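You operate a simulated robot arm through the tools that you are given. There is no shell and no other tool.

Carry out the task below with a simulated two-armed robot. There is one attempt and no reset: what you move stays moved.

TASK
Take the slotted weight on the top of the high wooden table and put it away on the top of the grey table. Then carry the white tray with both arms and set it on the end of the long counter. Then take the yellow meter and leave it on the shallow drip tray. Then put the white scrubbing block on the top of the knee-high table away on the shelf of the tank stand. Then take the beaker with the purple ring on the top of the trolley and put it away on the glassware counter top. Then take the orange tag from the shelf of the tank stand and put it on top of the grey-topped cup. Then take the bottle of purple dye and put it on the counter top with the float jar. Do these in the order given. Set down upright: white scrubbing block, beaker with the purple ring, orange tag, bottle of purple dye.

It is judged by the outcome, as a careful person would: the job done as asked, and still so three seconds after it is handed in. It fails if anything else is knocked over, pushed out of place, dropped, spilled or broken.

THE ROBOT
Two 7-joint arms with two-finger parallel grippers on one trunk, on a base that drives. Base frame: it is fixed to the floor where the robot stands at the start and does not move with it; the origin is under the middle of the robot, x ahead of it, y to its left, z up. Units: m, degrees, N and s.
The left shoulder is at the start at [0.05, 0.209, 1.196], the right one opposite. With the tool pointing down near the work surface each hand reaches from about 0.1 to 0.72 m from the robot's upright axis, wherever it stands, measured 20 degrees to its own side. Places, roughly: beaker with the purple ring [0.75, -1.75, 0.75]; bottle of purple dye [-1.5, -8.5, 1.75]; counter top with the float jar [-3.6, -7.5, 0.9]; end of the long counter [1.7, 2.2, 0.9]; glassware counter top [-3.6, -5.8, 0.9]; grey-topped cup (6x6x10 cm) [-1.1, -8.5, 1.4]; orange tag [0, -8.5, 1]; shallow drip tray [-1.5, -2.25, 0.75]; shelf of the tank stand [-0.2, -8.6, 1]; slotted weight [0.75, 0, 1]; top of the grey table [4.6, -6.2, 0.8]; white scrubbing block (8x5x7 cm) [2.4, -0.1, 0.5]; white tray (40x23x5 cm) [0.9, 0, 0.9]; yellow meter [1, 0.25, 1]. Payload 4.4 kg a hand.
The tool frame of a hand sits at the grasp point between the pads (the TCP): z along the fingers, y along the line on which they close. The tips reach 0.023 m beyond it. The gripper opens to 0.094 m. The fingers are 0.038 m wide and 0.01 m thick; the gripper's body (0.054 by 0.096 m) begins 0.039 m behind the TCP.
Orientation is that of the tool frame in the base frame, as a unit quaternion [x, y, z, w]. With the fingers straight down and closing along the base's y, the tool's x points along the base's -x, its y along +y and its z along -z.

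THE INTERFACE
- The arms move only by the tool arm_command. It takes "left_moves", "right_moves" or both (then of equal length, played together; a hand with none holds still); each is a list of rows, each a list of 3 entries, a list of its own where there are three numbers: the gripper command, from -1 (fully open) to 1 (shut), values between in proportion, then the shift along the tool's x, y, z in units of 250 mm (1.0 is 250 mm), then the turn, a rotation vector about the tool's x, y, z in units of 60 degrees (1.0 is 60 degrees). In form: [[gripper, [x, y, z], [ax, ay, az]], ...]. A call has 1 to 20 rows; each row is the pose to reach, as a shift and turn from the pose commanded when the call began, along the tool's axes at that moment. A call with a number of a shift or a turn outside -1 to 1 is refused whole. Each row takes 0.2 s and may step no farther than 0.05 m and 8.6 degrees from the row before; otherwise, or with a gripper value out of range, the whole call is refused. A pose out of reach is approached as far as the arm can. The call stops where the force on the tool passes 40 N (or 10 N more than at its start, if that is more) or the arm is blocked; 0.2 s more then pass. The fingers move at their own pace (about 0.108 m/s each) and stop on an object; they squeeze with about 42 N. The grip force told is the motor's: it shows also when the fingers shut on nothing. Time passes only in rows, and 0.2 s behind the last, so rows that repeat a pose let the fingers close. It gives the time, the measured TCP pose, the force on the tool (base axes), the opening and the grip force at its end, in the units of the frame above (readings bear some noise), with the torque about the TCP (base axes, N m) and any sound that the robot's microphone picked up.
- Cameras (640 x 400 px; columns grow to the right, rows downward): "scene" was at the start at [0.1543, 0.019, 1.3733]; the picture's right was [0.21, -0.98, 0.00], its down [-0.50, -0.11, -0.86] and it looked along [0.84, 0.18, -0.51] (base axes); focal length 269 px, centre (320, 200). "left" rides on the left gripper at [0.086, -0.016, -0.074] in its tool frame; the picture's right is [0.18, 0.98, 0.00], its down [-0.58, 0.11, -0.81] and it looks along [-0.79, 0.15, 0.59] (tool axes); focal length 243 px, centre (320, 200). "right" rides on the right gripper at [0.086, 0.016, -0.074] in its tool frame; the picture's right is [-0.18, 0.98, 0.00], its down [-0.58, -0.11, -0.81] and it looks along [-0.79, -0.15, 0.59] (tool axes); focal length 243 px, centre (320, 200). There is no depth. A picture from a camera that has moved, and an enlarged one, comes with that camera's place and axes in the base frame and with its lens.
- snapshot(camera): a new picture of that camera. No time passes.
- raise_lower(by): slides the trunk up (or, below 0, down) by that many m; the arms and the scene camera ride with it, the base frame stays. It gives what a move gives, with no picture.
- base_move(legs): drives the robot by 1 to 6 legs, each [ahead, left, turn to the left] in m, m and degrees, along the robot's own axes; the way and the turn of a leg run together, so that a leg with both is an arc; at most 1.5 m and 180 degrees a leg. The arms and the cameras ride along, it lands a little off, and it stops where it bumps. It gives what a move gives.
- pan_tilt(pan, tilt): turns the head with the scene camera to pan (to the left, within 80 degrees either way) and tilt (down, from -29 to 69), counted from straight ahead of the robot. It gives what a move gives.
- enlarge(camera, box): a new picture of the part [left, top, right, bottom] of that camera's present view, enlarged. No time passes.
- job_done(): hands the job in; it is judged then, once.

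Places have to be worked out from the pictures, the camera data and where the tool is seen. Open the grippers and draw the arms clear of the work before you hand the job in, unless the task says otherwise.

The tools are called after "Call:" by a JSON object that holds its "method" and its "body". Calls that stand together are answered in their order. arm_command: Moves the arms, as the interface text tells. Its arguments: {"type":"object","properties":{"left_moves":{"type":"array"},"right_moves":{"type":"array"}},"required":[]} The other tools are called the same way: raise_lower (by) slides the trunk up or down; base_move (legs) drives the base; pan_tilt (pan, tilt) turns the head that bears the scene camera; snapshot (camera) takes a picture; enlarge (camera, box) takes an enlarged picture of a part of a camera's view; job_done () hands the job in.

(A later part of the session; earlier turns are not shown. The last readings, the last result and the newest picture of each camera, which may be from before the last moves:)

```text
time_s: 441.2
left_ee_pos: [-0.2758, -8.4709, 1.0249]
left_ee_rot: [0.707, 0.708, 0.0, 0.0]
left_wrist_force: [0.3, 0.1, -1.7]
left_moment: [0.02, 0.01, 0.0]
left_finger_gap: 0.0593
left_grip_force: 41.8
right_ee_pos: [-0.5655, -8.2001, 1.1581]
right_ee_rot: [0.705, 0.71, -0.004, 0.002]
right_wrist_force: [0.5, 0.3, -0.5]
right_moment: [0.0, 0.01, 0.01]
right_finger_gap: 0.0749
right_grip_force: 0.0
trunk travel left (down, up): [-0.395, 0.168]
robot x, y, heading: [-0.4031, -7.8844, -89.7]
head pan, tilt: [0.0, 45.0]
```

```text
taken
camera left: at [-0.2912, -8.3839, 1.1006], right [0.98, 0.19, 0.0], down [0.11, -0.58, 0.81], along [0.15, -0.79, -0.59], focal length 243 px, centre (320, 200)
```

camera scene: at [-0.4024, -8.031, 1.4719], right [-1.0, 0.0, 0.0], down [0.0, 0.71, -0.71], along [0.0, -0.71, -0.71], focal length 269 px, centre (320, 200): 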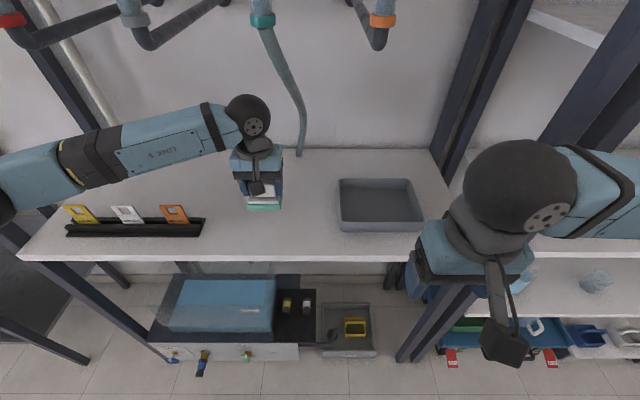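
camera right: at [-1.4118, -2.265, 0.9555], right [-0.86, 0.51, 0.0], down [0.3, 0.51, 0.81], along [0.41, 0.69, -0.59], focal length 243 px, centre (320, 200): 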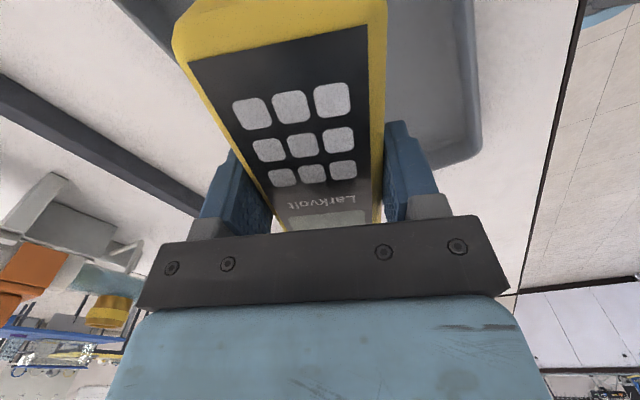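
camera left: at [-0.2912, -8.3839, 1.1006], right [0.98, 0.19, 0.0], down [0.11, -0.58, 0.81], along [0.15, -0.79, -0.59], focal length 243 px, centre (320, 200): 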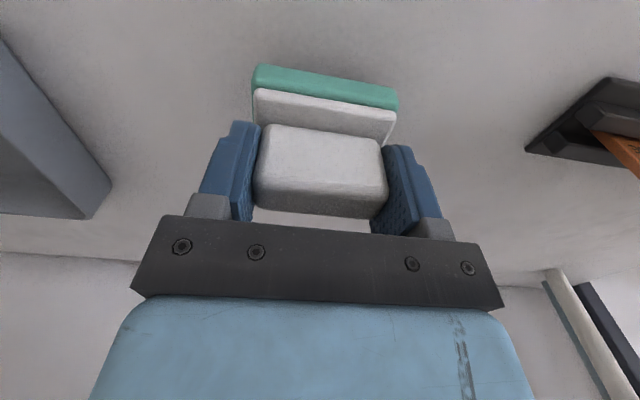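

No contact yet at 1.025. I continue in 2 mm steps.

Call:
{"method": "arm_command", "body": {"left_moves": [[1, [0, 0, 0.008], [0, 0, 0]], [1, [0, 0, 0.016], [0, 0, 0]], [1, [0, 0, 0.024], [0, 0, 0]], [1, [0, 0, 0.024], [0, 0, 0]]]}}

Call:
{"method": "arm_command", "body": {"left_moves": [[1, [0, 0, 0.008], [0, 0, 0]], [1, [0, 0, 0.016], [0, 0, 0]], [1, [0, 0, 0.016], [0, 0, 0]]]}}

Call:
{"method": "arm_command", "body": {"left_moves": [[1, [0, 0, 0.008], [0, 0, 0]], [1, [0, 0, 0.016], [0, 0, 0]], [1, [0, 0, 0.016], [0, 0, 0]]]}}

Call:
{"method": "snapshot", "body": {"camera": "left"}}

```text
time_s: 442.2
left_ee_pos: [-0.2769, -8.472, 1.0184]
left_ee_rot: [0.706, 0.708, -0.001, -0.001]
left_wrist_force: [-0.7, 0.1, -1.5]
left_moment: [-0.03, 0.0, -0.01]
left_finger_gap: 0.0591
left_grip_force: 42.4
right_ee_pos: [-0.5655, -8.2021, 1.1588]
right_ee_rot: [0.704, 0.71, -0.003, 0.002]
right_wrist_force: [-0.1, -0.4, -0.5]
right_moment: [0.05, 0.01, 0.01]
right_finger_gap: 0.0748
right_grip_force: 0.1
trunk travel left (down, up): [-0.395, 0.168]
robot x, y, heading: [-0.4033, -7.8813, -90.0]
head pan, tilt: [0.0, 45.0]
```

```text
time_s: 443.0
left_ee_pos: [-0.2767, -8.4707, 1.0144]
left_ee_rot: [0.706, 0.709, -0.001, 0.0]
left_wrist_force: [-0.2, 0.6, -0.5]
left_moment: [0.0, -0.03, 0.0]
left_finger_gap: 0.0595
left_grip_force: 42.4
right_ee_pos: [-0.5657, -8.2011, 1.1578]
right_ee_rot: [0.704, 0.711, -0.002, 0.003]
right_wrist_force: [0.3, -0.1, -0.2]
right_moment: [0.0, -0.01, -0.03]
right_finger_gap: 0.0753
right_grip_force: 0.1
trunk travel left (down, up): [-0.395, 0.168]
robot x, y, heading: [-0.4003, -7.8833, -90.0]
head pan, tilt: [0.0, 45.0]
```

```text
time_s: 443.8
left_ee_pos: [-0.2763, -8.4714, 1.0093]
left_ee_rot: [0.707, 0.708, -0.001, -0.001]
left_wrist_force: [-0.2, 0.8, -1.7]
left_moment: [0.0, 0.02, 0.01]
left_finger_gap: 0.0592
left_grip_force: 42.6
right_ee_pos: [-0.565, -8.2009, 1.1592]
right_ee_rot: [0.704, 0.71, -0.002, 0.002]
right_wrist_force: [-0.5, 0.1, -0.2]
right_moment: [-0.02, -0.02, -0.02]
right_finger_gap: 0.0753
right_grip_force: 0.0
trunk travel left (down, up): [-0.395, 0.168]
robot x, y, heading: [-0.401, -7.8829, -89.5]
head pan, tilt: [0.0, 45.0]
```

```text
taken
camera left: at [-0.2916, -8.384, 1.0865], right [0.98, 0.19, 0.0], down [0.11, -0.58, 0.81], along [0.15, -0.79, -0.59], focal length 243 px, centre (320, 200)
```

left: 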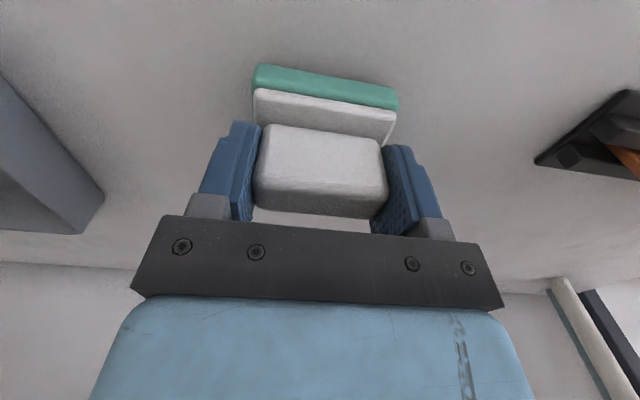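

Still free; continuing down.

Call:
{"method": "arm_command", "body": {"left_moves": [[1, [0, 0, 0.008], [0, 0, 0]], [1, [0, 0, 0.016], [0, 0, 0]], [1, [0, 0, 0.016], [0, 0, 0]]]}}

Call:
{"method": "arm_command", "body": {"left_moves": [[1, [0, 0, 0.008], [0, 0, 0]], [1, [0, 0, 0.016], [0, 0, 0]], [1, [0, 0, 0.016], [0, 0, 0]]]}}

Call:
{"method": "arm_command", "body": {"left_moves": [[1, [0, 0, 0.008], [0, 0, 0]], [1, [0, 0, 0.016], [0, 0, 0]], [1, [0, 0, 0.016], [0, 0, 0]]]}}

Call:
{"method": "snapshot", "body": {"camera": "left"}}

```text
time_s: 444.6
left_ee_pos: [-0.2754, -8.4714, 1.0069]
left_ee_rot: [0.707, 0.707, 0.0, 0.0]
left_wrist_force: [0.2, -0.3, -1.1]
left_moment: [-0.03, -0.01, 0.02]
left_finger_gap: 0.0595
left_grip_force: 41.9
right_ee_pos: [-0.5653, -8.2012, 1.1596]
right_ee_rot: [0.704, 0.71, -0.002, 0.004]
right_wrist_force: [0.6, 0.4, -0.6]
right_moment: [0.03, 0.01, 0.02]
right_finger_gap: 0.0751
right_grip_force: 0.1
trunk travel left (down, up): [-0.395, 0.168]
robot x, y, heading: [-0.4059, -7.8829, -89.9]
head pan, tilt: [0.0, 45.0]
```

```text
time_s: 445.4
left_ee_pos: [-0.2768, -8.4716, 1.0037]
left_ee_rot: [0.706, 0.708, -0.002, 0.0]
left_wrist_force: [1.1, -1.6, 5.4]
left_moment: [0.02, -0.19, -0.02]
left_finger_gap: 0.0591
left_grip_force: 42.0
right_ee_pos: [-0.5637, -8.2015, 1.1585]
right_ee_rot: [0.704, 0.71, -0.003, 0.003]
right_wrist_force: [-0.3, -0.8, -0.5]
right_moment: [-0.01, 0.05, -0.02]
right_finger_gap: 0.075
right_grip_force: 0.1
trunk travel left (down, up): [-0.395, 0.168]
robot x, y, heading: [-0.4035, -7.8816, -89.9]
head pan, tilt: [0.0, 45.0]
```

```text
time_s: 446.2
left_ee_pos: [-0.277, -8.4704, 1.003]
left_ee_rot: [0.706, 0.708, -0.003, 0.001]
left_wrist_force: [4.5, -7.6, 37.8]
left_moment: [0.42, -0.85, -0.16]
left_finger_gap: 0.0589
left_grip_force: 41.2
right_ee_pos: [-0.5645, -8.1984, 1.16]
right_ee_rot: [0.704, 0.71, -0.004, 0.004]
right_wrist_force: [-0.9, -1.2, 0.3]
right_moment: [0.0, 0.04, -0.01]
right_finger_gap: 0.0753
right_grip_force: 0.1
trunk travel left (down, up): [-0.395, 0.168]
robot x, y, heading: [-0.4023, -7.88, -90.0]
head pan, tilt: [0.0, 45.0]
```

```text
taken
camera left: at [-0.2917, -8.3828, 1.0786], right [0.98, 0.19, 0.0], down [0.11, -0.57, 0.81], along [0.15, -0.8, -0.59], focal length 243 px, centre (320, 200)
```

left: 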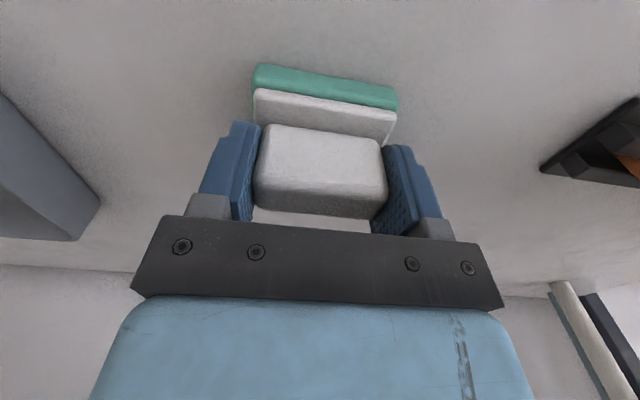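

Contact confirmed (38 N at the last step). I ease up 3 mm, open, and withdraw straight up and back.

Call:
{"method": "arm_command", "body": {"left_moves": [[1, [0, 0, -0.012], [0, 0, 0]], [0.0, [0, 0, -0.012], [0, 0, 0]], [-0.8, [0, 0, -0.012], [0, 0, 0]], [-0.8, [0, 0, -0.012], [0, 0, 0]], [-0.8, [0, 0, -0.012], [0, 0, 0]], [-0.8, [0, 0, -0.1], [0, 0, 0]], [-0.8, [0, 0, -0.24], [0, 0, 0]], [-0.8, [0, 0, -0.3], [0, 0, 0]]]}}

Call:
{"method": "snapshot", "body": {"camera": "left"}}

Call:
{"method": "snapshot", "body": {"camera": "scene"}}

```text
time_s: 448.0
left_ee_pos: [-0.2752, -8.4714, 1.0731]
left_ee_rot: [0.707, 0.708, 0.0, -0.001]
left_wrist_force: [-0.3, 0.0, -0.5]
left_moment: [0.0, 0.0, 0.0]
left_finger_gap: 0.0847
left_grip_force: 0.0
right_ee_pos: [-0.565, -8.2018, 1.1586]
right_ee_rot: [0.704, 0.71, -0.003, 0.002]
right_wrist_force: [-1.0, 0.5, 0.0]
right_moment: [0.01, 0.01, -0.03]
right_finger_gap: 0.0756
right_grip_force: 0.1
trunk travel left (down, up): [-0.395, 0.168]
robot x, y, heading: [-0.4016, -7.8821, -90.1]
head pan, tilt: [0.0, 45.0]
```

```text
taken
camera left: at [-0.2914, -8.3844, 1.1498], right [0.98, 0.19, 0.0], down [0.11, -0.58, 0.81], along [0.15, -0.79, -0.59], focal length 243 px, centre (320, 200)
```

left: 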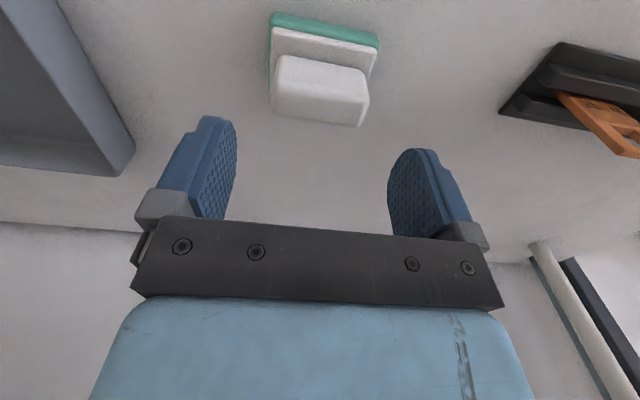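

```text
taken
camera scene: at [-0.4029, -8.0317, 1.4718], right [-1.0, 0.0, 0.0], down [0.0, 0.71, -0.71], along [0.0, -0.71, -0.71], focal length 269 px, centre (320, 200)
```

scene: 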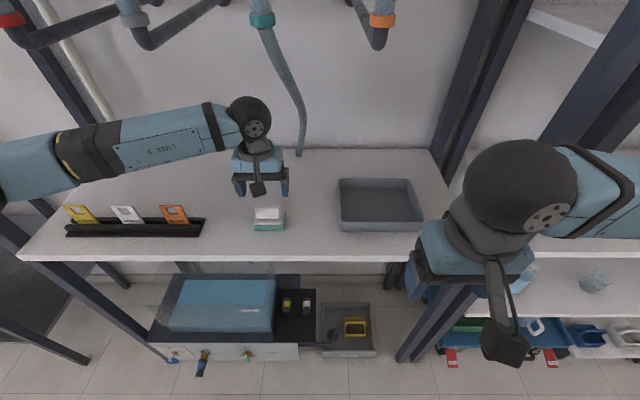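

The block stands upright on the shelf. While here I take a close look at the orange tag for later.

Call:
{"method": "enlarge", "body": {"camera": "scene", "box": [50, 190, 220, 260]}}

Call:
{"method": "enlarge", "body": {"camera": "left", "box": [460, 0, 640, 180]}}

```text
3.76 times, centred on (135, 225) of scene
camera zoom: at [-0.4029, -8.0317, 1.4718], right [-1.0, 0.0, 0.0], down [0.0, 0.71, -0.71], along [0.0, -0.71, -0.71], focal length 1014 px, centre (1016, 106)
```

zoom: 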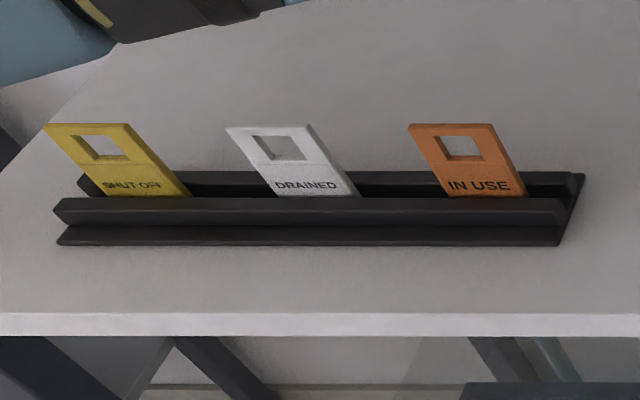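

```text
2.22 times, centred on (550, 90) of left
camera zoom: at [-0.2914, -8.3844, 1.1498], right [0.98, 0.19, 0.0], down [0.11, -0.58, 0.81], along [0.15, -0.79, -0.59], focal length 539 px, centre (-191, 444)
```

zoom: 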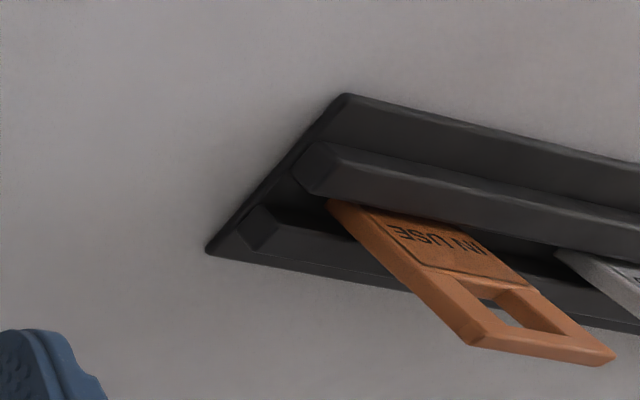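

Understood: the tags are vertical cards in a rail. Now I withdraw the left hand straight back out of the stand.

Call:
{"method": "arm_command", "body": {"left_moves": [[-0.8, [0.16, 0, -0.04], [0, 0, 0]], [-0.8, [0.34, 0.02, -0.06], [0, 0, 0]], [-0.8, [0.52, 0.06, -0.06], [0, 0, 0]], [-0.8, [0.7, 0.12, -0.06], [0, 0, 0]], [-0.8, [0.86, 0.2, -0.06], [0, 0, 0]], [-0.8, [0.96, 0.28, -0.06], [0, 0, 0]], [-0.8, [0.96, 0.28, -0.06], [0, 0, 0]]]}}

Call:
{"method": "snapshot", "body": {"camera": "scene"}}

```text
time_s: 449.6
left_ee_pos: [-0.2064, -8.2306, 1.0886]
left_ee_rot: [0.706, 0.708, -0.001, -0.001]
left_wrist_force: [0.5, -0.4, 0.2]
left_moment: [-0.03, -0.02, -0.01]
left_finger_gap: 0.0845
left_grip_force: 0.2
right_ee_pos: [-0.566, -8.2012, 1.1574]
right_ee_rot: [0.704, 0.711, -0.002, 0.003]
right_wrist_force: [-0.1, 0.2, 0.1]
right_moment: [0.01, -0.01, -0.02]
right_finger_gap: 0.0752
right_grip_force: 0.0
trunk travel left (down, up): [-0.395, 0.168]
robot x, y, heading: [-0.405, -7.8787, -90.1]
head pan, tilt: [0.0, 45.0]
```

```text
taken
camera scene: at [-0.4036, -8.0323, 1.4717], right [-1.0, 0.0, 0.0], down [0.0, 0.71, -0.71], along [0.0, -0.71, -0.71], focal length 269 px, centre (320, 200)
```

scene: 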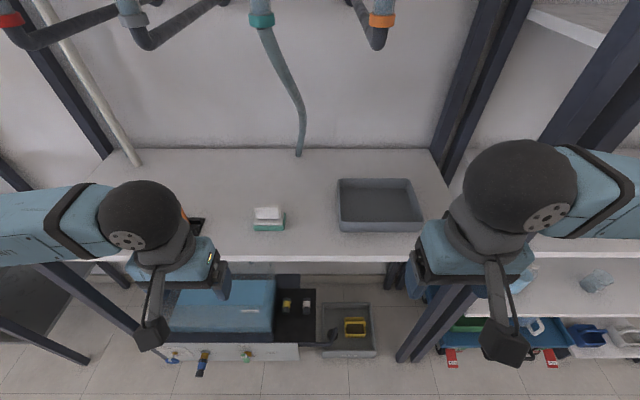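

I drive backward up the aisle to y≈-1.9, then turn to face the trolley.

Call:
{"method": "base_move", "body": {"legs": [[-1.5, 0.1, 0], [-1.5, 0.05, 0], [-1.5, 0.03, 0], [-1.5, 0, 0], [0, 0, 90]]}}

Call:
{"method": "pan_tilt", "body": {"pan": 0, "tilt": 35}}

Call:
{"method": "snapshot", "body": {"camera": "scene"}}

```text
refused: leg 1 is longer than a leg can be; nothing moved
```

```text
time_s: 450.3
left_ee_pos: [-0.2063, -8.2302, 1.0882]
left_ee_rot: [0.706, 0.708, -0.001, 0.0]
left_wrist_force: [-0.4, 0.2, 0.3]
left_moment: [0.02, 0.02, -0.01]
left_finger_gap: 0.0846
left_grip_force: 0.1
right_ee_pos: [-0.5648, -8.2012, 1.1595]
right_ee_rot: [0.704, 0.711, -0.002, 0.003]
right_wrist_force: [0.3, 0.4, 0.2]
right_moment: [-0.02, 0.01, 0.01]
right_finger_gap: 0.0752
right_grip_force: 0.0
trunk travel left (down, up): [-0.395, 0.168]
robot x, y, heading: [-0.4027, -7.8803, -89.9]
head pan, tilt: [0.0, 35.0]
```

```text
taken
camera scene: at [-0.4028, -8.0382, 1.4866], right [-1.0, 0.0, 0.0], down [0.0, 0.57, -0.82], along [0.0, -0.82, -0.57], focal length 269 px, centre (320, 200)
```

scene: 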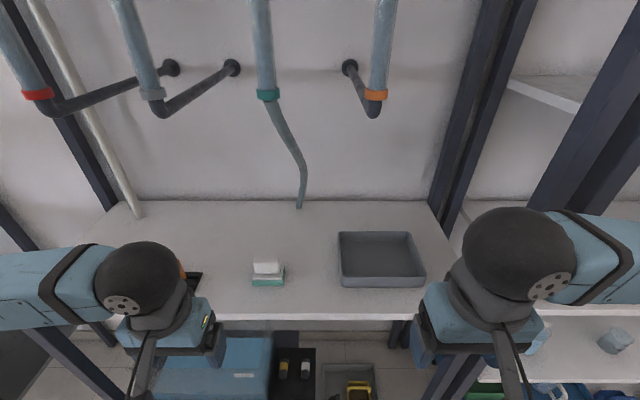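

The leg length counts the diagonal; I use 1.45 m legs.

Call:
{"method": "base_move", "body": {"legs": [[-1.45, 0.1, 0], [-1.45, 0.05, 0], [-1.45, 0.03, 0], [-1.45, 0, 0], [-0.2, 0, 0], [0, 0, 90]]}}

Call:
{"method": "pan_tilt", "body": {"pan": 0, "tilt": 35}}

Call:
{"method": "snapshot", "body": {"camera": "scene"}}

```text
time_s: 483.0
left_ee_pos: [0.1123, -1.6903, 1.0885]
left_ee_rot: [0.003, 1.0, 0.0, 0.0]
left_wrist_force: [-0.6, -0.1, 0.3]
left_moment: [0.0, 0.03, -0.01]
left_finger_gap: 0.0848
left_grip_force: 0.0
right_ee_pos: [0.0816, -2.0482, 1.1591]
right_ee_rot: [-0.002, 1.0, 0.0, 0.004]
right_wrist_force: [-0.3, 0.5, 0.1]
right_moment: [0.01, -0.01, -0.02]
right_finger_gap: 0.0755
right_grip_force: 0.1
trunk travel left (down, up): [-0.395, 0.168]
robot x, y, heading: [-0.2338, -1.8819, -0.1]
head pan, tilt: [0.0, 35.0]
```

```text
time_s: 483.6
left_ee_pos: [0.1136, -1.6906, 1.0884]
left_ee_rot: [0.003, 1.0, -0.001, 0.0]
left_wrist_force: [-0.4, 0.5, 0.8]
left_moment: [-0.01, -0.03, -0.01]
left_finger_gap: 0.0847
left_grip_force: 0.0
right_ee_pos: [0.0816, -2.0482, 1.1596]
right_ee_rot: [-0.002, 1.0, 0.0, 0.003]
right_wrist_force: [-0.4, -0.1, 0.8]
right_moment: [0.0, 0.01, 0.01]
right_finger_gap: 0.0751
right_grip_force: 0.1
trunk travel left (down, up): [-0.395, 0.168]
robot x, y, heading: [-0.2375, -1.8852, -0.3]
head pan, tilt: [0.0, 35.0]
```

```text
taken
camera scene: at [-0.0816, -1.8847, 1.4866], right [0.0, -1.0, 0.0], down [-0.57, 0.0, -0.82], along [0.82, 0.0, -0.57], focal length 269 px, centre (320, 200)
```

scene: 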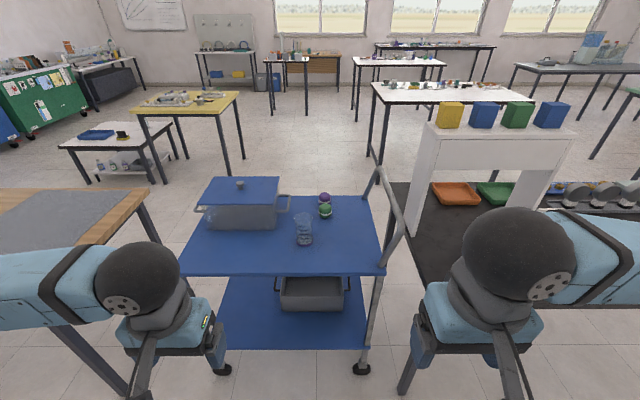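

I see the trolley top with a lidded box and glassware. I enlarge to find the beaker with the purple ring.

Call:
{"method": "enlarge", "body": {"camera": "scene", "box": [180, 160, 420, 290]}}

Call:
{"method": "enlarge", "body": {"camera": "scene", "box": [280, 180, 350, 255]}}

```text
2.67 times, centred on (300, 225) of scene
camera zoom: at [-0.0816, -1.8847, 1.4866], right [0.0, -1.0, 0.0], down [-0.57, 0.0, -0.82], along [0.82, 0.0, -0.57], focal length 718 px, centre (373, 133)
```

zoom: 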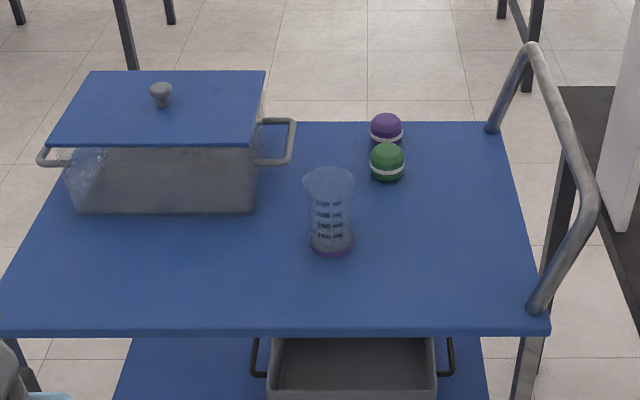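

```text
5.33 times, centred on (315, 218) of scene
camera zoom: at [-0.0816, -1.8847, 1.4866], right [0.0, -1.0, 0.0], down [-0.57, 0.0, -0.82], along [0.82, 0.0, -0.57], focal length 1437 px, centre (347, 107)
```

zoom: 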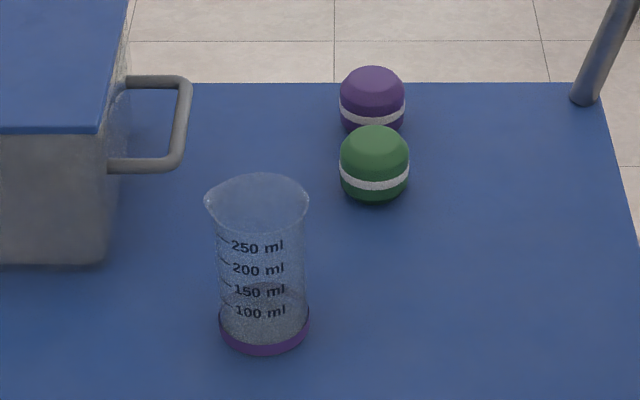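

The beaker with the purple ring stands at about [0.71, -1.82]. I drive 0.33 m closer for the left hand.

Call:
{"method": "base_move", "body": {"legs": [[0.33, 0, 0.2]]}}

Call:
{"method": "pan_tilt", "body": {"pan": 0, "tilt": 50}}

Call:
{"method": "snapshot", "body": {"camera": "scene"}}

Call:
{"method": "snapshot", "body": {"camera": "left"}}

```text
time_s: 485.7
left_ee_pos: [0.4386, -1.689, 1.0885]
left_ee_rot: [-0.001, 1.0, 0.0, 0.0]
left_wrist_force: [0.3, 0.4, 0.5]
left_moment: [-0.01, -0.01, -0.01]
left_finger_gap: 0.0848
left_grip_force: 0.1
right_ee_pos: [0.4095, -2.0476, 1.1585]
right_ee_rot: [-0.005, 1.0, 0.0, 0.004]
right_wrist_force: [0.4, -0.2, 0.6]
right_moment: [0.01, -0.01, 0.02]
right_finger_gap: 0.0751
right_grip_force: 0.1
trunk travel left (down, up): [-0.395, 0.168]
robot x, y, heading: [0.0935, -1.8868, 0.1]
head pan, tilt: [0.0, 35.0]
```

```text
time_s: 486.5
left_ee_pos: [0.4372, -1.6888, 1.0882]
left_ee_rot: [-0.001, 1.0, -0.001, 0.0]
left_wrist_force: [-0.1, -0.8, 0.1]
left_moment: [0.0, 0.01, 0.0]
left_finger_gap: 0.0845
left_grip_force: 0.1
right_ee_pos: [0.4077, -2.0474, 1.1596]
right_ee_rot: [-0.004, 1.0, -0.001, 0.003]
right_wrist_force: [-0.2, 0.2, -0.2]
right_moment: [-0.02, -0.01, -0.02]
right_finger_gap: 0.0752
right_grip_force: 0.1
trunk travel left (down, up): [-0.395, 0.168]
robot x, y, heading: [0.088, -1.8867, 0.2]
head pan, tilt: [0.0, 50.0]
```

```text
taken
camera scene: at [0.2343, -1.8841, 1.465], right [0.0, -1.0, 0.0], down [-0.77, 0.0, -0.64], along [0.64, 0.0, -0.77], focal length 269 px, centre (320, 200)
```

scene: 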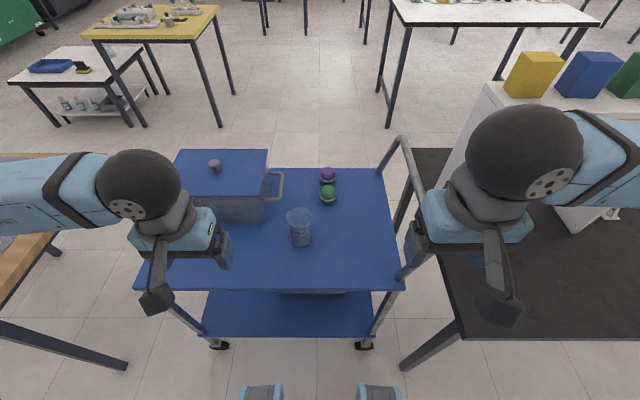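

```text
taken
camera left: at [0.3526, -1.7039, 1.1648], right [-0.19, 0.98, 0.0], down [0.58, 0.11, 0.81], along [0.79, 0.15, -0.59], focal length 243 px, centre (320, 200)
```

left: 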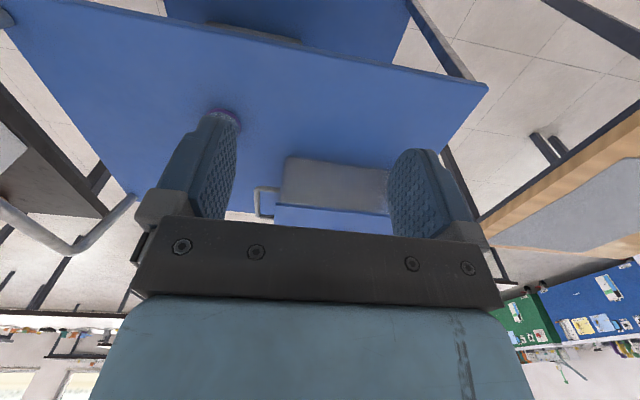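

Two views put the beaker at about [0.67, -1.827] with the trolley top at z≈0.76. I move the left hand above it, fully open, at z≈1.0.

Call:
{"method": "arm_command", "body": {"left_moves": [[-1, [-0.158, -0.092, 0.0], [0, 0, 0]], [-1, [-0.317, -0.184, 0.0], [0, 0, 0]], [-1, [-0.475, -0.276, 0.0], [0, 0, 0]], [-1, [-0.634, -0.368, 0.0], [0, 0, 0]], [-1, [-0.793, -0.46, 0.0], [0, 0, 0]], [-1, [-0.94, -0.552, 0.0], [0, 0, 0]], [-1, [-0.94, -0.552, 0.18], [0, 0, 0]], [-1, [-0.94, -0.552, 0.36], [0, 0, 0]], [-1, [-0.94, -0.552, 0.36], [0, 0, 0]]]}}

Call:
{"method": "snapshot", "body": {"camera": "left"}}

Call:
{"method": "snapshot", "body": {"camera": "scene"}}

```text
time_s: 488.5
left_ee_pos: [0.6748, -1.8257, 0.9987]
left_ee_rot: [-0.001, 1.0, -0.001, 0.001]
left_wrist_force: [-0.8, -0.5, 0.5]
left_moment: [0.02, -0.02, -0.04]
left_finger_gap: 0.0939
left_grip_force: 0.0
right_ee_pos: [0.4093, -2.0457, 1.1592]
right_ee_rot: [-0.004, 1.0, 0.0, 0.003]
right_wrist_force: [0.5, -0.5, -1.1]
right_moment: [0.01, -0.01, -0.03]
right_finger_gap: 0.0751
right_grip_force: 0.0
trunk travel left (down, up): [-0.395, 0.168]
robot x, y, heading: [0.0966, -1.8838, 0.4]
head pan, tilt: [0.0, 50.0]
```

```text
taken
camera left: at [0.5878, -1.8415, 1.0756], right [-0.18, 0.98, 0.0], down [0.58, 0.11, 0.81], along [0.79, 0.15, -0.59], focal length 243 px, centre (320, 200)
```

left: 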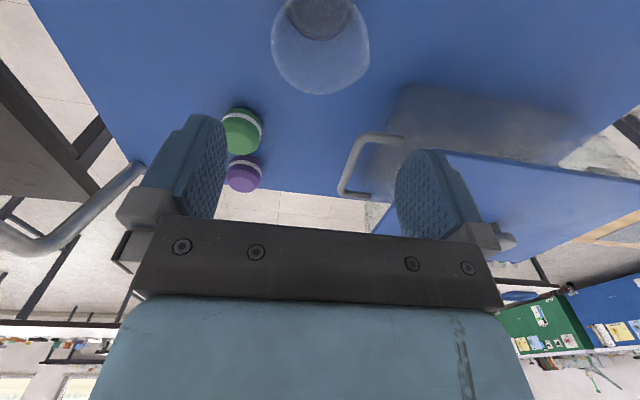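

```text
taken
camera scene: at [0.2339, -1.8842, 1.465], right [0.0, -1.0, 0.0], down [-0.77, 0.0, -0.64], along [0.64, 0.0, -0.77], focal length 269 px, centre (320, 200)
```

scene: 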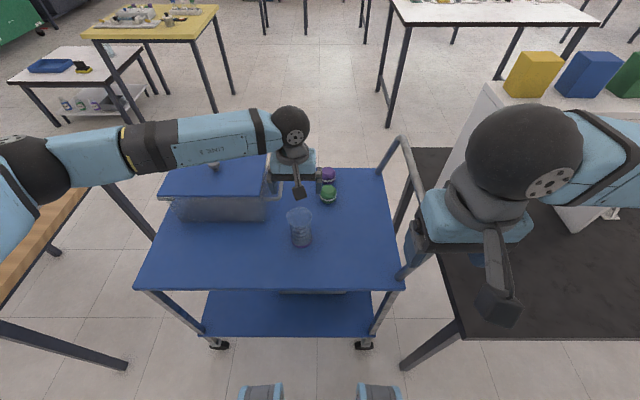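

Beaker rim: diameter ≈69 mm, rim z≈0.88, centre ≈[0.664, -1.827]. I shift 10 mm back and lower part way to check alignment.

Call:
{"method": "arm_command", "body": {"left_moves": [[-1, [0.042, -0.004, 0], [0, 0, 0]], [-1, [0.042, -0.004, 0.13], [0, 0, 0]], [-1, [0.042, -0.004, 0.26], [0, 0, 0]], [-1, [0.042, -0.004, 0.36], [0, 0, 0]], [-1, [0.042, -0.004, 0.36], [0, 0, 0]]]}}

Call:
{"method": "snapshot", "body": {"camera": "left"}}

Call:
{"method": "enlarge", "body": {"camera": "scene", "box": [240, 140, 370, 260]}}

```text
time_s: 489.7
left_ee_pos: [0.6633, -1.8281, 0.9094]
left_ee_rot: [-0.001, 1.0, -0.002, 0.0]
left_wrist_force: [1.0, 0.0, 0.4]
left_moment: [0.03, 0.0, 0.0]
left_finger_gap: 0.0942
left_grip_force: 0.1
right_ee_pos: [0.4092, -2.0466, 1.1594]
right_ee_rot: [-0.004, 1.0, 0.0, 0.004]
right_wrist_force: [-0.6, -0.4, 0.2]
right_moment: [-0.01, -0.01, -0.02]
right_finger_gap: 0.0753
right_grip_force: 0.1
trunk travel left (down, up): [-0.395, 0.168]
robot x, y, heading: [0.0919, -1.8834, 0.2]
head pan, tilt: [0.0, 50.0]
```

```text
taken
camera left: at [0.5771, -1.8429, 0.9857], right [-0.19, 0.98, 0.0], down [0.58, 0.11, 0.81], along [0.79, 0.15, -0.59], focal length 243 px, centre (320, 200)
```

left: 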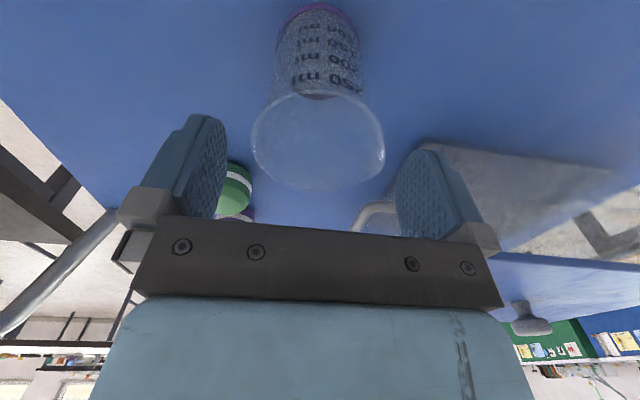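

```text
3.33 times, centred on (305, 200) of scene
camera zoom: at [0.2342, -1.8841, 1.4649], right [0.0, -1.0, 0.0], down [-0.77, 0.0, -0.64], along [0.64, 0.0, -0.77], focal length 898 px, centre (370, 200)
```

zoom: 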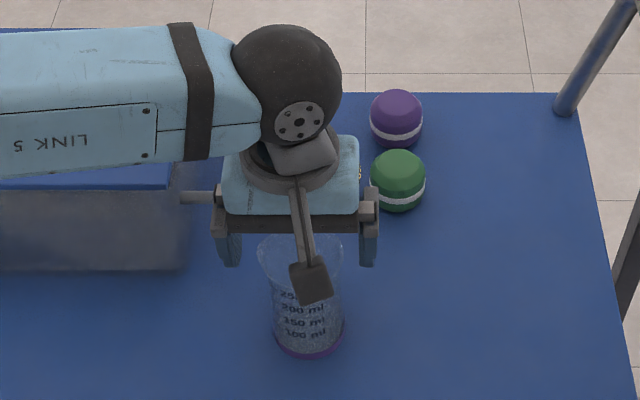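

Refined: rim at z≈0.891, centre [0.658, -1.8275]. I shift 5 mm and lower to z≈0.861 so the gripper body stays above the rim.

Call:
{"method": "arm_command", "body": {"left_moves": [[-1, [0.02, 0, 0.06], [0, 0, 0]], [-1, [0.02, 0, 0.12], [0, 0, 0]], [-1, [0.02, 0, 0.17], [0, 0, 0]], [-1, [0.02, 0, 0.192], [0, 0, 0]], [-1, [0.02, 0, 0.192], [0, 0, 0]]]}}

Call:
{"method": "snapshot", "body": {"camera": "left"}}

Call:
{"method": "enlarge", "body": {"camera": "scene", "box": [240, 140, 370, 260]}}

```text
time_s: 490.9
left_ee_pos: [0.6585, -1.8275, 0.86]
left_ee_rot: [-0.001, 1.0, -0.001, 0.0]
left_wrist_force: [0.4, -0.5, 0.1]
left_moment: [0.02, -0.01, 0.04]
left_finger_gap: 0.0941
left_grip_force: 0.0
right_ee_pos: [0.4095, -2.0473, 1.1587]
right_ee_rot: [-0.005, 1.0, -0.001, 0.003]
right_wrist_force: [0.2, 0.1, 0.6]
right_moment: [-0.01, 0.01, -0.01]
right_finger_gap: 0.0753
right_grip_force: 0.0
trunk travel left (down, up): [-0.395, 0.168]
robot x, y, heading: [0.0928, -1.8787, 0.0]
head pan, tilt: [0.0, 50.0]
```

```text
taken
camera left: at [0.5724, -1.8427, 0.9375], right [-0.19, 0.98, 0.0], down [0.58, 0.11, 0.81], along [0.79, 0.15, -0.59], focal length 243 px, centre (320, 200)
```

left: 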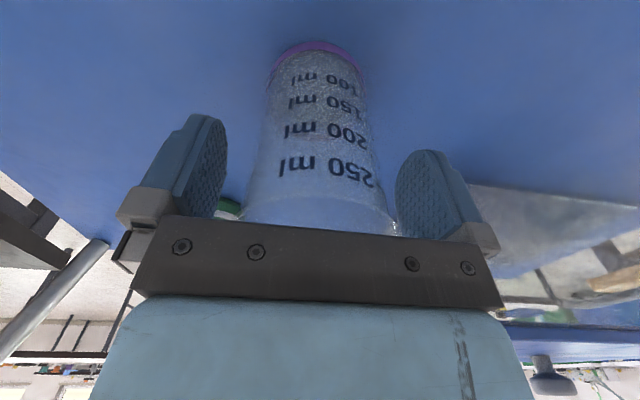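

```text
3.33 times, centred on (305, 200) of scene
camera zoom: at [0.2343, -1.8841, 1.4649], right [0.0, -1.0, 0.0], down [-0.77, 0.0, -0.64], along [0.64, 0.0, -0.77], focal length 898 px, centre (370, 200)
```

zoom: 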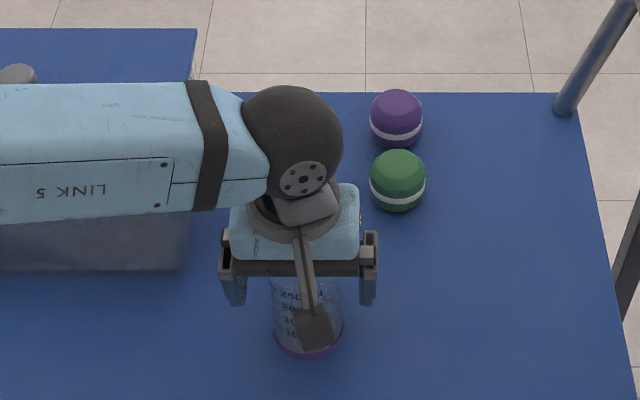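

The beaker stands between the fingers with the rim just below the palm. I close.

Call:
{"method": "arm_command", "body": {"left_moves": [[1, [0, 0, 0], [0, 0, 0]], [1, [0, 0, 0], [0, 0, 0]], [1, [0, 0, 0], [0, 0, 0]], [1, [0, 0, 0], [0, 0, 0]]]}}

Call:
{"method": "snapshot", "body": {"camera": "left"}}

```text
time_s: 491.9
left_ee_pos: [0.659, -1.8272, 0.8613]
left_ee_rot: [-0.001, 1.0, -0.001, -0.001]
left_wrist_force: [0.9, -0.3, -1.2]
left_moment: [-0.03, 0.0, 0.01]
left_finger_gap: 0.0662
left_grip_force: 41.9
right_ee_pos: [0.4091, -2.0462, 1.1598]
right_ee_rot: [-0.005, 1.0, 0.0, 0.003]
right_wrist_force: [0.7, 0.2, -0.3]
right_moment: [0.02, 0.02, -0.01]
right_finger_gap: 0.075
right_grip_force: 0.0
trunk travel left (down, up): [-0.395, 0.168]
robot x, y, heading: [0.0896, -1.8865, -0.1]
head pan, tilt: [0.0, 50.0]
```

```text
taken
camera left: at [0.5724, -1.8426, 0.9376], right [-0.19, 0.98, 0.0], down [0.58, 0.11, 0.81], along [0.79, 0.15, -0.59], focal length 243 px, centre (320, 200)
```

left: 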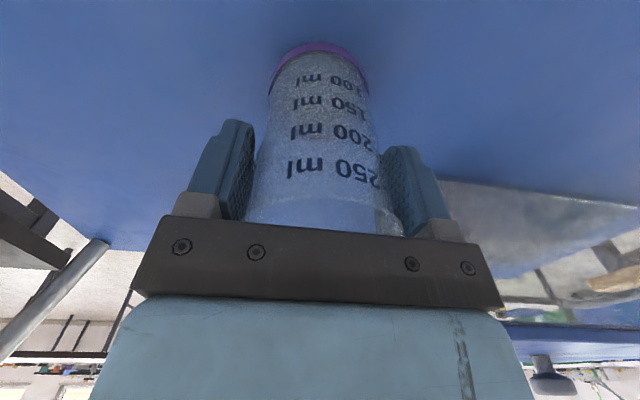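

Gripped at 66 mm. I lift the beaker 0.24 m straight up.

Call:
{"method": "arm_command", "body": {"left_moves": [[1, [0, 0, -0.08], [0, 0, 0]], [1, [0, 0, -0.22], [0, 0, 0]], [1, [0, 0, -0.4], [0, 0, 0]], [1, [0, 0, -0.58], [0, 0, 0]], [1, [0, 0, -0.76], [0, 0, 0]], [1, [0, 0, -0.94], [0, 0, 0]], [1, [0, 0, -0.94], [0, 0, 0]]]}}

Call:
{"method": "snapshot", "body": {"camera": "left"}}

Call:
{"method": "snapshot", "body": {"camera": "scene"}}

```text
time_s: 493.5
left_ee_pos: [0.6589, -1.8259, 1.0966]
left_ee_rot: [-0.001, 1.0, -0.001, 0.0]
left_wrist_force: [0.0, -0.5, -0.5]
left_moment: [0.0, 0.0, -0.02]
left_finger_gap: 0.0663
left_grip_force: 41.7
right_ee_pos: [0.4102, -2.0462, 1.1597]
right_ee_rot: [-0.005, 1.0, 0.0, 0.003]
right_wrist_force: [0.5, 0.0, 0.8]
right_moment: [-0.02, -0.02, -0.04]
right_finger_gap: 0.075
right_grip_force: 0.2
trunk travel left (down, up): [-0.395, 0.168]
robot x, y, heading: [0.0923, -1.8807, 0.1]
head pan, tilt: [0.0, 50.0]
```

```text
taken
camera left: at [0.5728, -1.8417, 1.1726], right [-0.19, 0.98, 0.0], down [0.58, 0.11, 0.81], along [0.79, 0.15, -0.59], focal length 243 px, centre (320, 200)
```

left: 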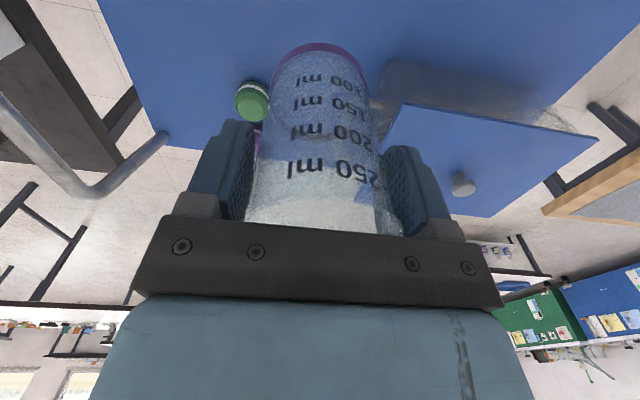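

```text
taken
camera scene: at [0.2349, -1.8839, 1.4648], right [0.0, -1.0, 0.0], down [-0.77, 0.0, -0.64], along [0.64, 0.0, -0.77], focal length 269 px, centre (320, 200)
```

scene: 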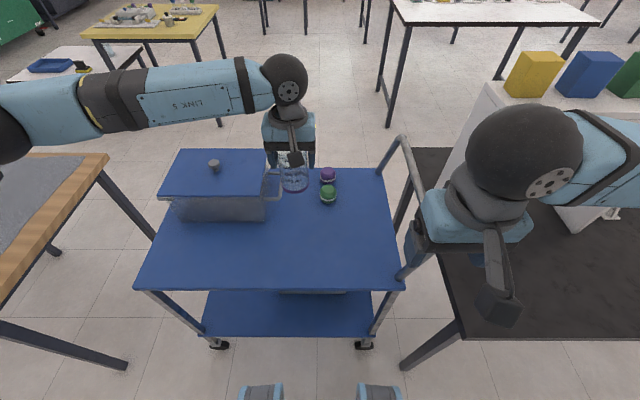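

Beaker lifted cleanly. I retract it toward the body.

Call:
{"method": "arm_command", "body": {"left_moves": [[1, [0.14, 0.084, -0.03], [0, 0, 0]], [1, [0.28, 0.168, -0.06], [0, 0, 0]], [1, [0.42, 0.252, -0.09], [0, 0, 0]], [1, [0.56, 0.336, -0.12], [0, 0, 0]], [1, [0.7, 0.42, -0.13], [0, 0, 0]], [1, [0.836, 0.504, -0.13], [0, 0, 0]]]}}

```text
time_s: 494.9
left_ee_pos: [0.4471, -1.7011, 1.1281]
left_ee_rot: [0.0, 1.0, -0.002, 0.0]
left_wrist_force: [0.3, -1.0, -0.5]
left_moment: [-0.01, 0.04, -0.05]
left_finger_gap: 0.0663
left_grip_force: 41.7
right_ee_pos: [0.4081, -2.0459, 1.1589]
right_ee_rot: [-0.005, 1.0, -0.001, 0.005]
right_wrist_force: [-1.4, 0.4, -0.9]
right_moment: [-0.01, -0.01, -0.01]
right_finger_gap: 0.0751
right_grip_force: 0.0
trunk travel left (down, up): [-0.395, 0.168]
robot x, y, heading: [0.0885, -1.8857, -0.0]
head pan, tilt: [0.0, 50.0]
```

I drive back into the aisle, south to y≈-4.6 and then west through the gap toward the glassware counter.

Call:
{"method": "base_move", "body": {"legs": [[-0.33, 0, 0], [0, 0, -90], [1.36, 0, 0], [1.36, 0, 0], [0, 0, -90]]}}

Call:
{"method": "pan_tilt", "body": {"pan": 0, "tilt": 25}}

Call:
{"method": "snapshot", "body": {"camera": "scene"}}

Call:
{"method": "snapshot", "body": {"camera": "left"}}

```text
time_s: 517.6
left_ee_pos: [-0.6074, -4.7922, 1.1281]
left_ee_rot: [1.0, -0.004, 0.0, -0.001]
left_wrist_force: [0.3, 1.4, -1.1]
left_moment: [-0.02, 0.01, 0.0]
left_finger_gap: 0.0652
left_grip_force: 41.9
right_ee_pos: [-0.5646, -4.4473, 1.1583]
right_ee_rot: [1.0, -0.001, -0.004, 0.0]
right_wrist_force: [-1.1, -0.1, -0.3]
right_moment: [0.0, -0.02, -0.01]
right_finger_gap: 0.0751
right_grip_force: 0.0
trunk travel left (down, up): [-0.395, 0.168]
robot x, y, heading: [-0.2481, -4.6139, 179.5]
head pan, tilt: [0.0, 50.0]
```

```text
time_s: 518.5
left_ee_pos: [-0.607, -4.792, 1.1279]
left_ee_rot: [1.0, -0.005, 0.001, -0.001]
left_wrist_force: [-0.4, -0.4, -0.7]
left_moment: [0.01, -0.01, 0.02]
left_finger_gap: 0.0657
left_grip_force: 42.0
right_ee_pos: [-0.5637, -4.4473, 1.1591]
right_ee_rot: [1.0, -0.001, -0.004, 0.0]
right_wrist_force: [1.2, -0.3, 0.1]
right_moment: [0.0, -0.02, 0.01]
right_finger_gap: 0.075
right_grip_force: 0.0
trunk travel left (down, up): [-0.395, 0.168]
robot x, y, heading: [-0.245, -4.6131, 179.6]
head pan, tilt: [0.0, 25.0]
```

```text
taken
camera scene: at [-0.4086, -4.612, 1.5023], right [0.01, 1.0, 0.0], down [0.42, 0.0, -0.91], along [-0.91, 0.01, -0.42], focal length 269 px, centre (320, 200)
```

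scene: 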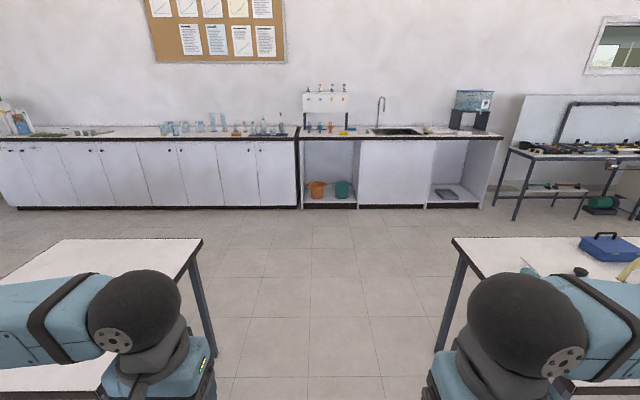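

```text
taken
camera left: at [-0.5197, -4.7761, 1.2042], right [0.18, -0.98, 0.0], down [-0.58, -0.11, 0.81], along [-0.79, -0.14, -0.59], focal length 243 px, centre (320, 200)
```

left: 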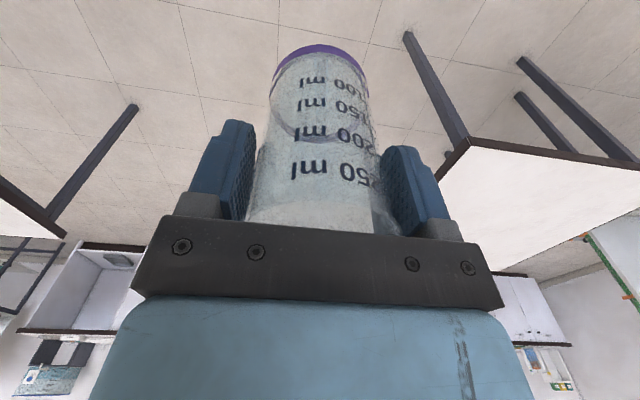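

The gap west is clear. I drive through to x≈-2.4 and look at the counter.

Call:
{"method": "base_move", "body": {"legs": [[1.1, -0.02, 0], [1.05, 0, 0]]}}

Call:
{"method": "pan_tilt", "body": {"pan": 35, "tilt": 20}}

Call:
{"method": "snapshot", "body": {"camera": "scene"}}

Call:
{"method": "pan_tilt", "body": {"pan": 70, "tilt": 15}}

Call:
{"method": "snapshot", "body": {"camera": "scene"}}

```text
time_s: 529.1
left_ee_pos: [-2.76, -4.7542, 1.1274]
left_ee_rot: [1.0, -0.005, 0.0, 0.0]
left_wrist_force: [0.3, -0.2, -0.9]
left_moment: [0.03, 0.0, -0.01]
left_finger_gap: 0.0648
left_grip_force: 41.8
right_ee_pos: [-2.7166, -4.409, 1.1576]
right_ee_rot: [1.0, -0.002, -0.004, 0.0]
right_wrist_force: [1.0, -0.9, -0.1]
right_moment: [-0.02, -0.02, -0.02]
right_finger_gap: 0.0752
right_grip_force: 0.1
trunk travel left (down, up): [-0.395, 0.168]
robot x, y, heading: [-2.4012, -4.5747, 179.4]
head pan, tilt: [0.0, 25.0]
```

```text
time_s: 530.1
left_ee_pos: [-2.7595, -4.7527, 1.128]
left_ee_rot: [1.0, -0.005, 0.0, -0.001]
left_wrist_force: [0.0, 0.0, 0.2]
left_moment: [0.0, -0.02, 0.01]
left_finger_gap: 0.065
left_grip_force: 41.7
right_ee_pos: [-2.7166, -4.4088, 1.1579]
right_ee_rot: [1.0, -0.002, -0.003, 0.0]
right_wrist_force: [-0.3, 0.3, -0.3]
right_moment: [0.02, 0.04, -0.01]
right_finger_gap: 0.0752
right_grip_force: 0.1
trunk travel left (down, up): [-0.395, 0.168]
robot x, y, heading: [-2.4005, -4.576, 179.6]
head pan, tilt: [35.0, 20.0]
```

```text
taken
camera scene: at [-2.5459, -4.6274, 1.5105], right [-0.56, 0.83, 0.0], down [0.28, 0.19, -0.94], along [-0.78, -0.53, -0.34], focal length 269 px, centre (320, 200)
```

scene: 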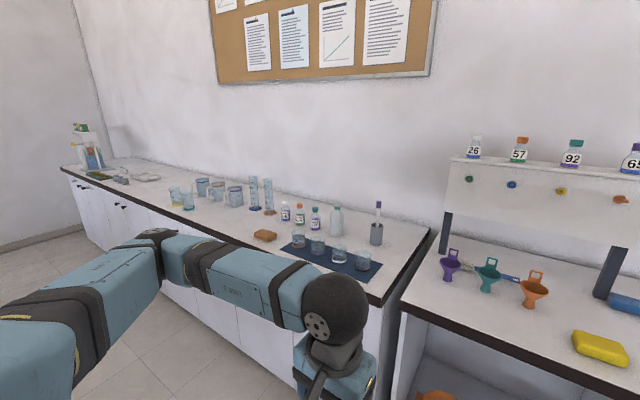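

```text
time_s: 531.2
left_ee_pos: [-2.7598, -4.7542, 1.1295]
left_ee_rot: [1.0, -0.005, 0.0, -0.001]
left_wrist_force: [-0.4, -0.5, -0.2]
left_moment: [-0.01, -0.01, -0.04]
left_finger_gap: 0.0646
left_grip_force: 42.2
right_ee_pos: [-2.7169, -4.4093, 1.1589]
right_ee_rot: [1.0, -0.002, -0.004, -0.001]
right_wrist_force: [0.6, -0.2, -0.3]
right_moment: [0.05, -0.01, 0.03]
right_finger_gap: 0.0749
right_grip_force: 0.1
trunk travel left (down, up): [-0.395, 0.168]
robot x, y, heading: [-2.4014, -4.5741, 179.5]
head pan, tilt: [70.0, 15.0]
```

```text
taken
camera scene: at [-2.502, -4.6623, 1.5186], right [-0.94, 0.35, 0.0], down [0.09, 0.24, -0.97], along [-0.34, -0.9, -0.26], focal length 269 px, centre (320, 200)
```

scene: 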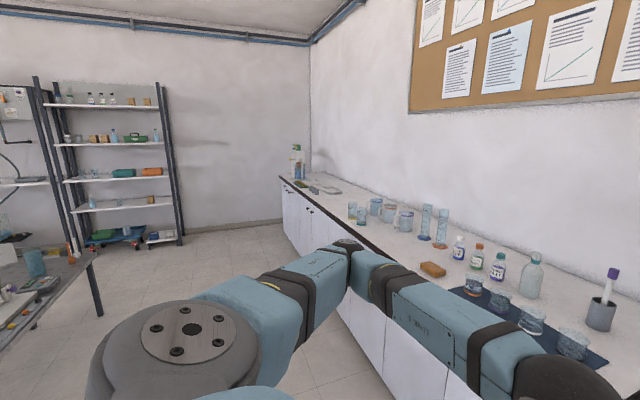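

I check the beaker in the hand and enlarge the counter to see where the glassware section and the float-jar section are.

Call:
{"method": "snapshot", "body": {"camera": "left"}}

Call:
{"method": "enlarge", "body": {"camera": "scene", "box": [260, 130, 460, 260]}}

Call:
{"method": "enlarge", "body": {"camera": "scene", "box": [0, 60, 200, 280]}}

```text
taken
camera left: at [-2.6726, -4.7379, 1.2042], right [0.17, -0.98, 0.0], down [-0.58, -0.1, 0.81], along [-0.79, -0.14, -0.59], focal length 243 px, centre (320, 200)
```

left: 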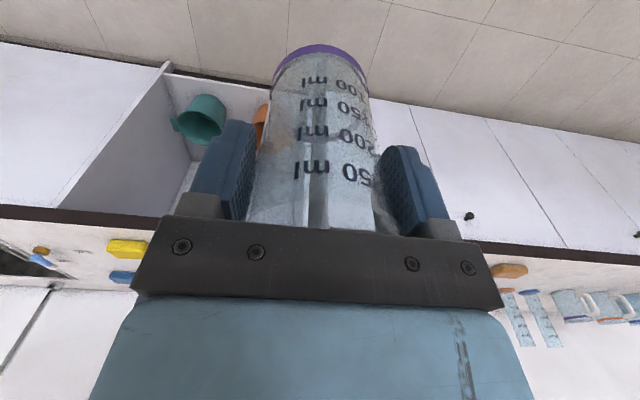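

```text
3.08 times, centred on (360, 195) of scene
camera zoom: at [-2.502, -4.6623, 1.5186], right [-0.94, 0.35, 0.0], down [0.09, 0.24, -0.97], along [-0.34, -0.9, -0.26], focal length 829 px, centre (197, 215)
```

zoom: 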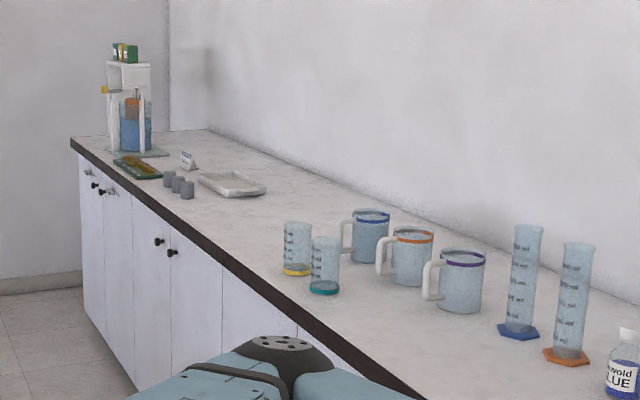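

```text
1.82 times, centred on (100, 170) of scene
camera zoom: at [-2.502, -4.6623, 1.5186], right [-0.94, 0.35, 0.0], down [0.09, 0.24, -0.97], along [-0.34, -0.9, -0.26], focal length 490 px, centre (720, 254)
```

zoom: 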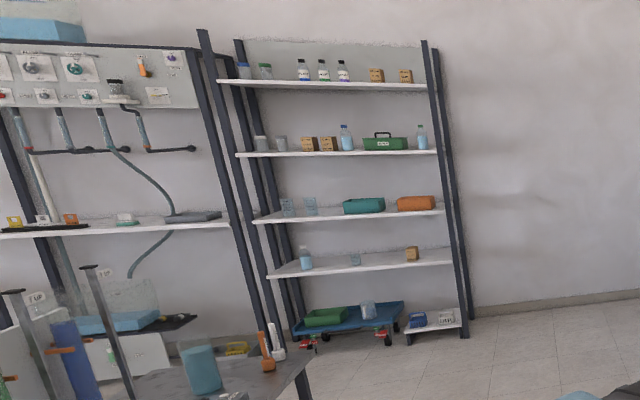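

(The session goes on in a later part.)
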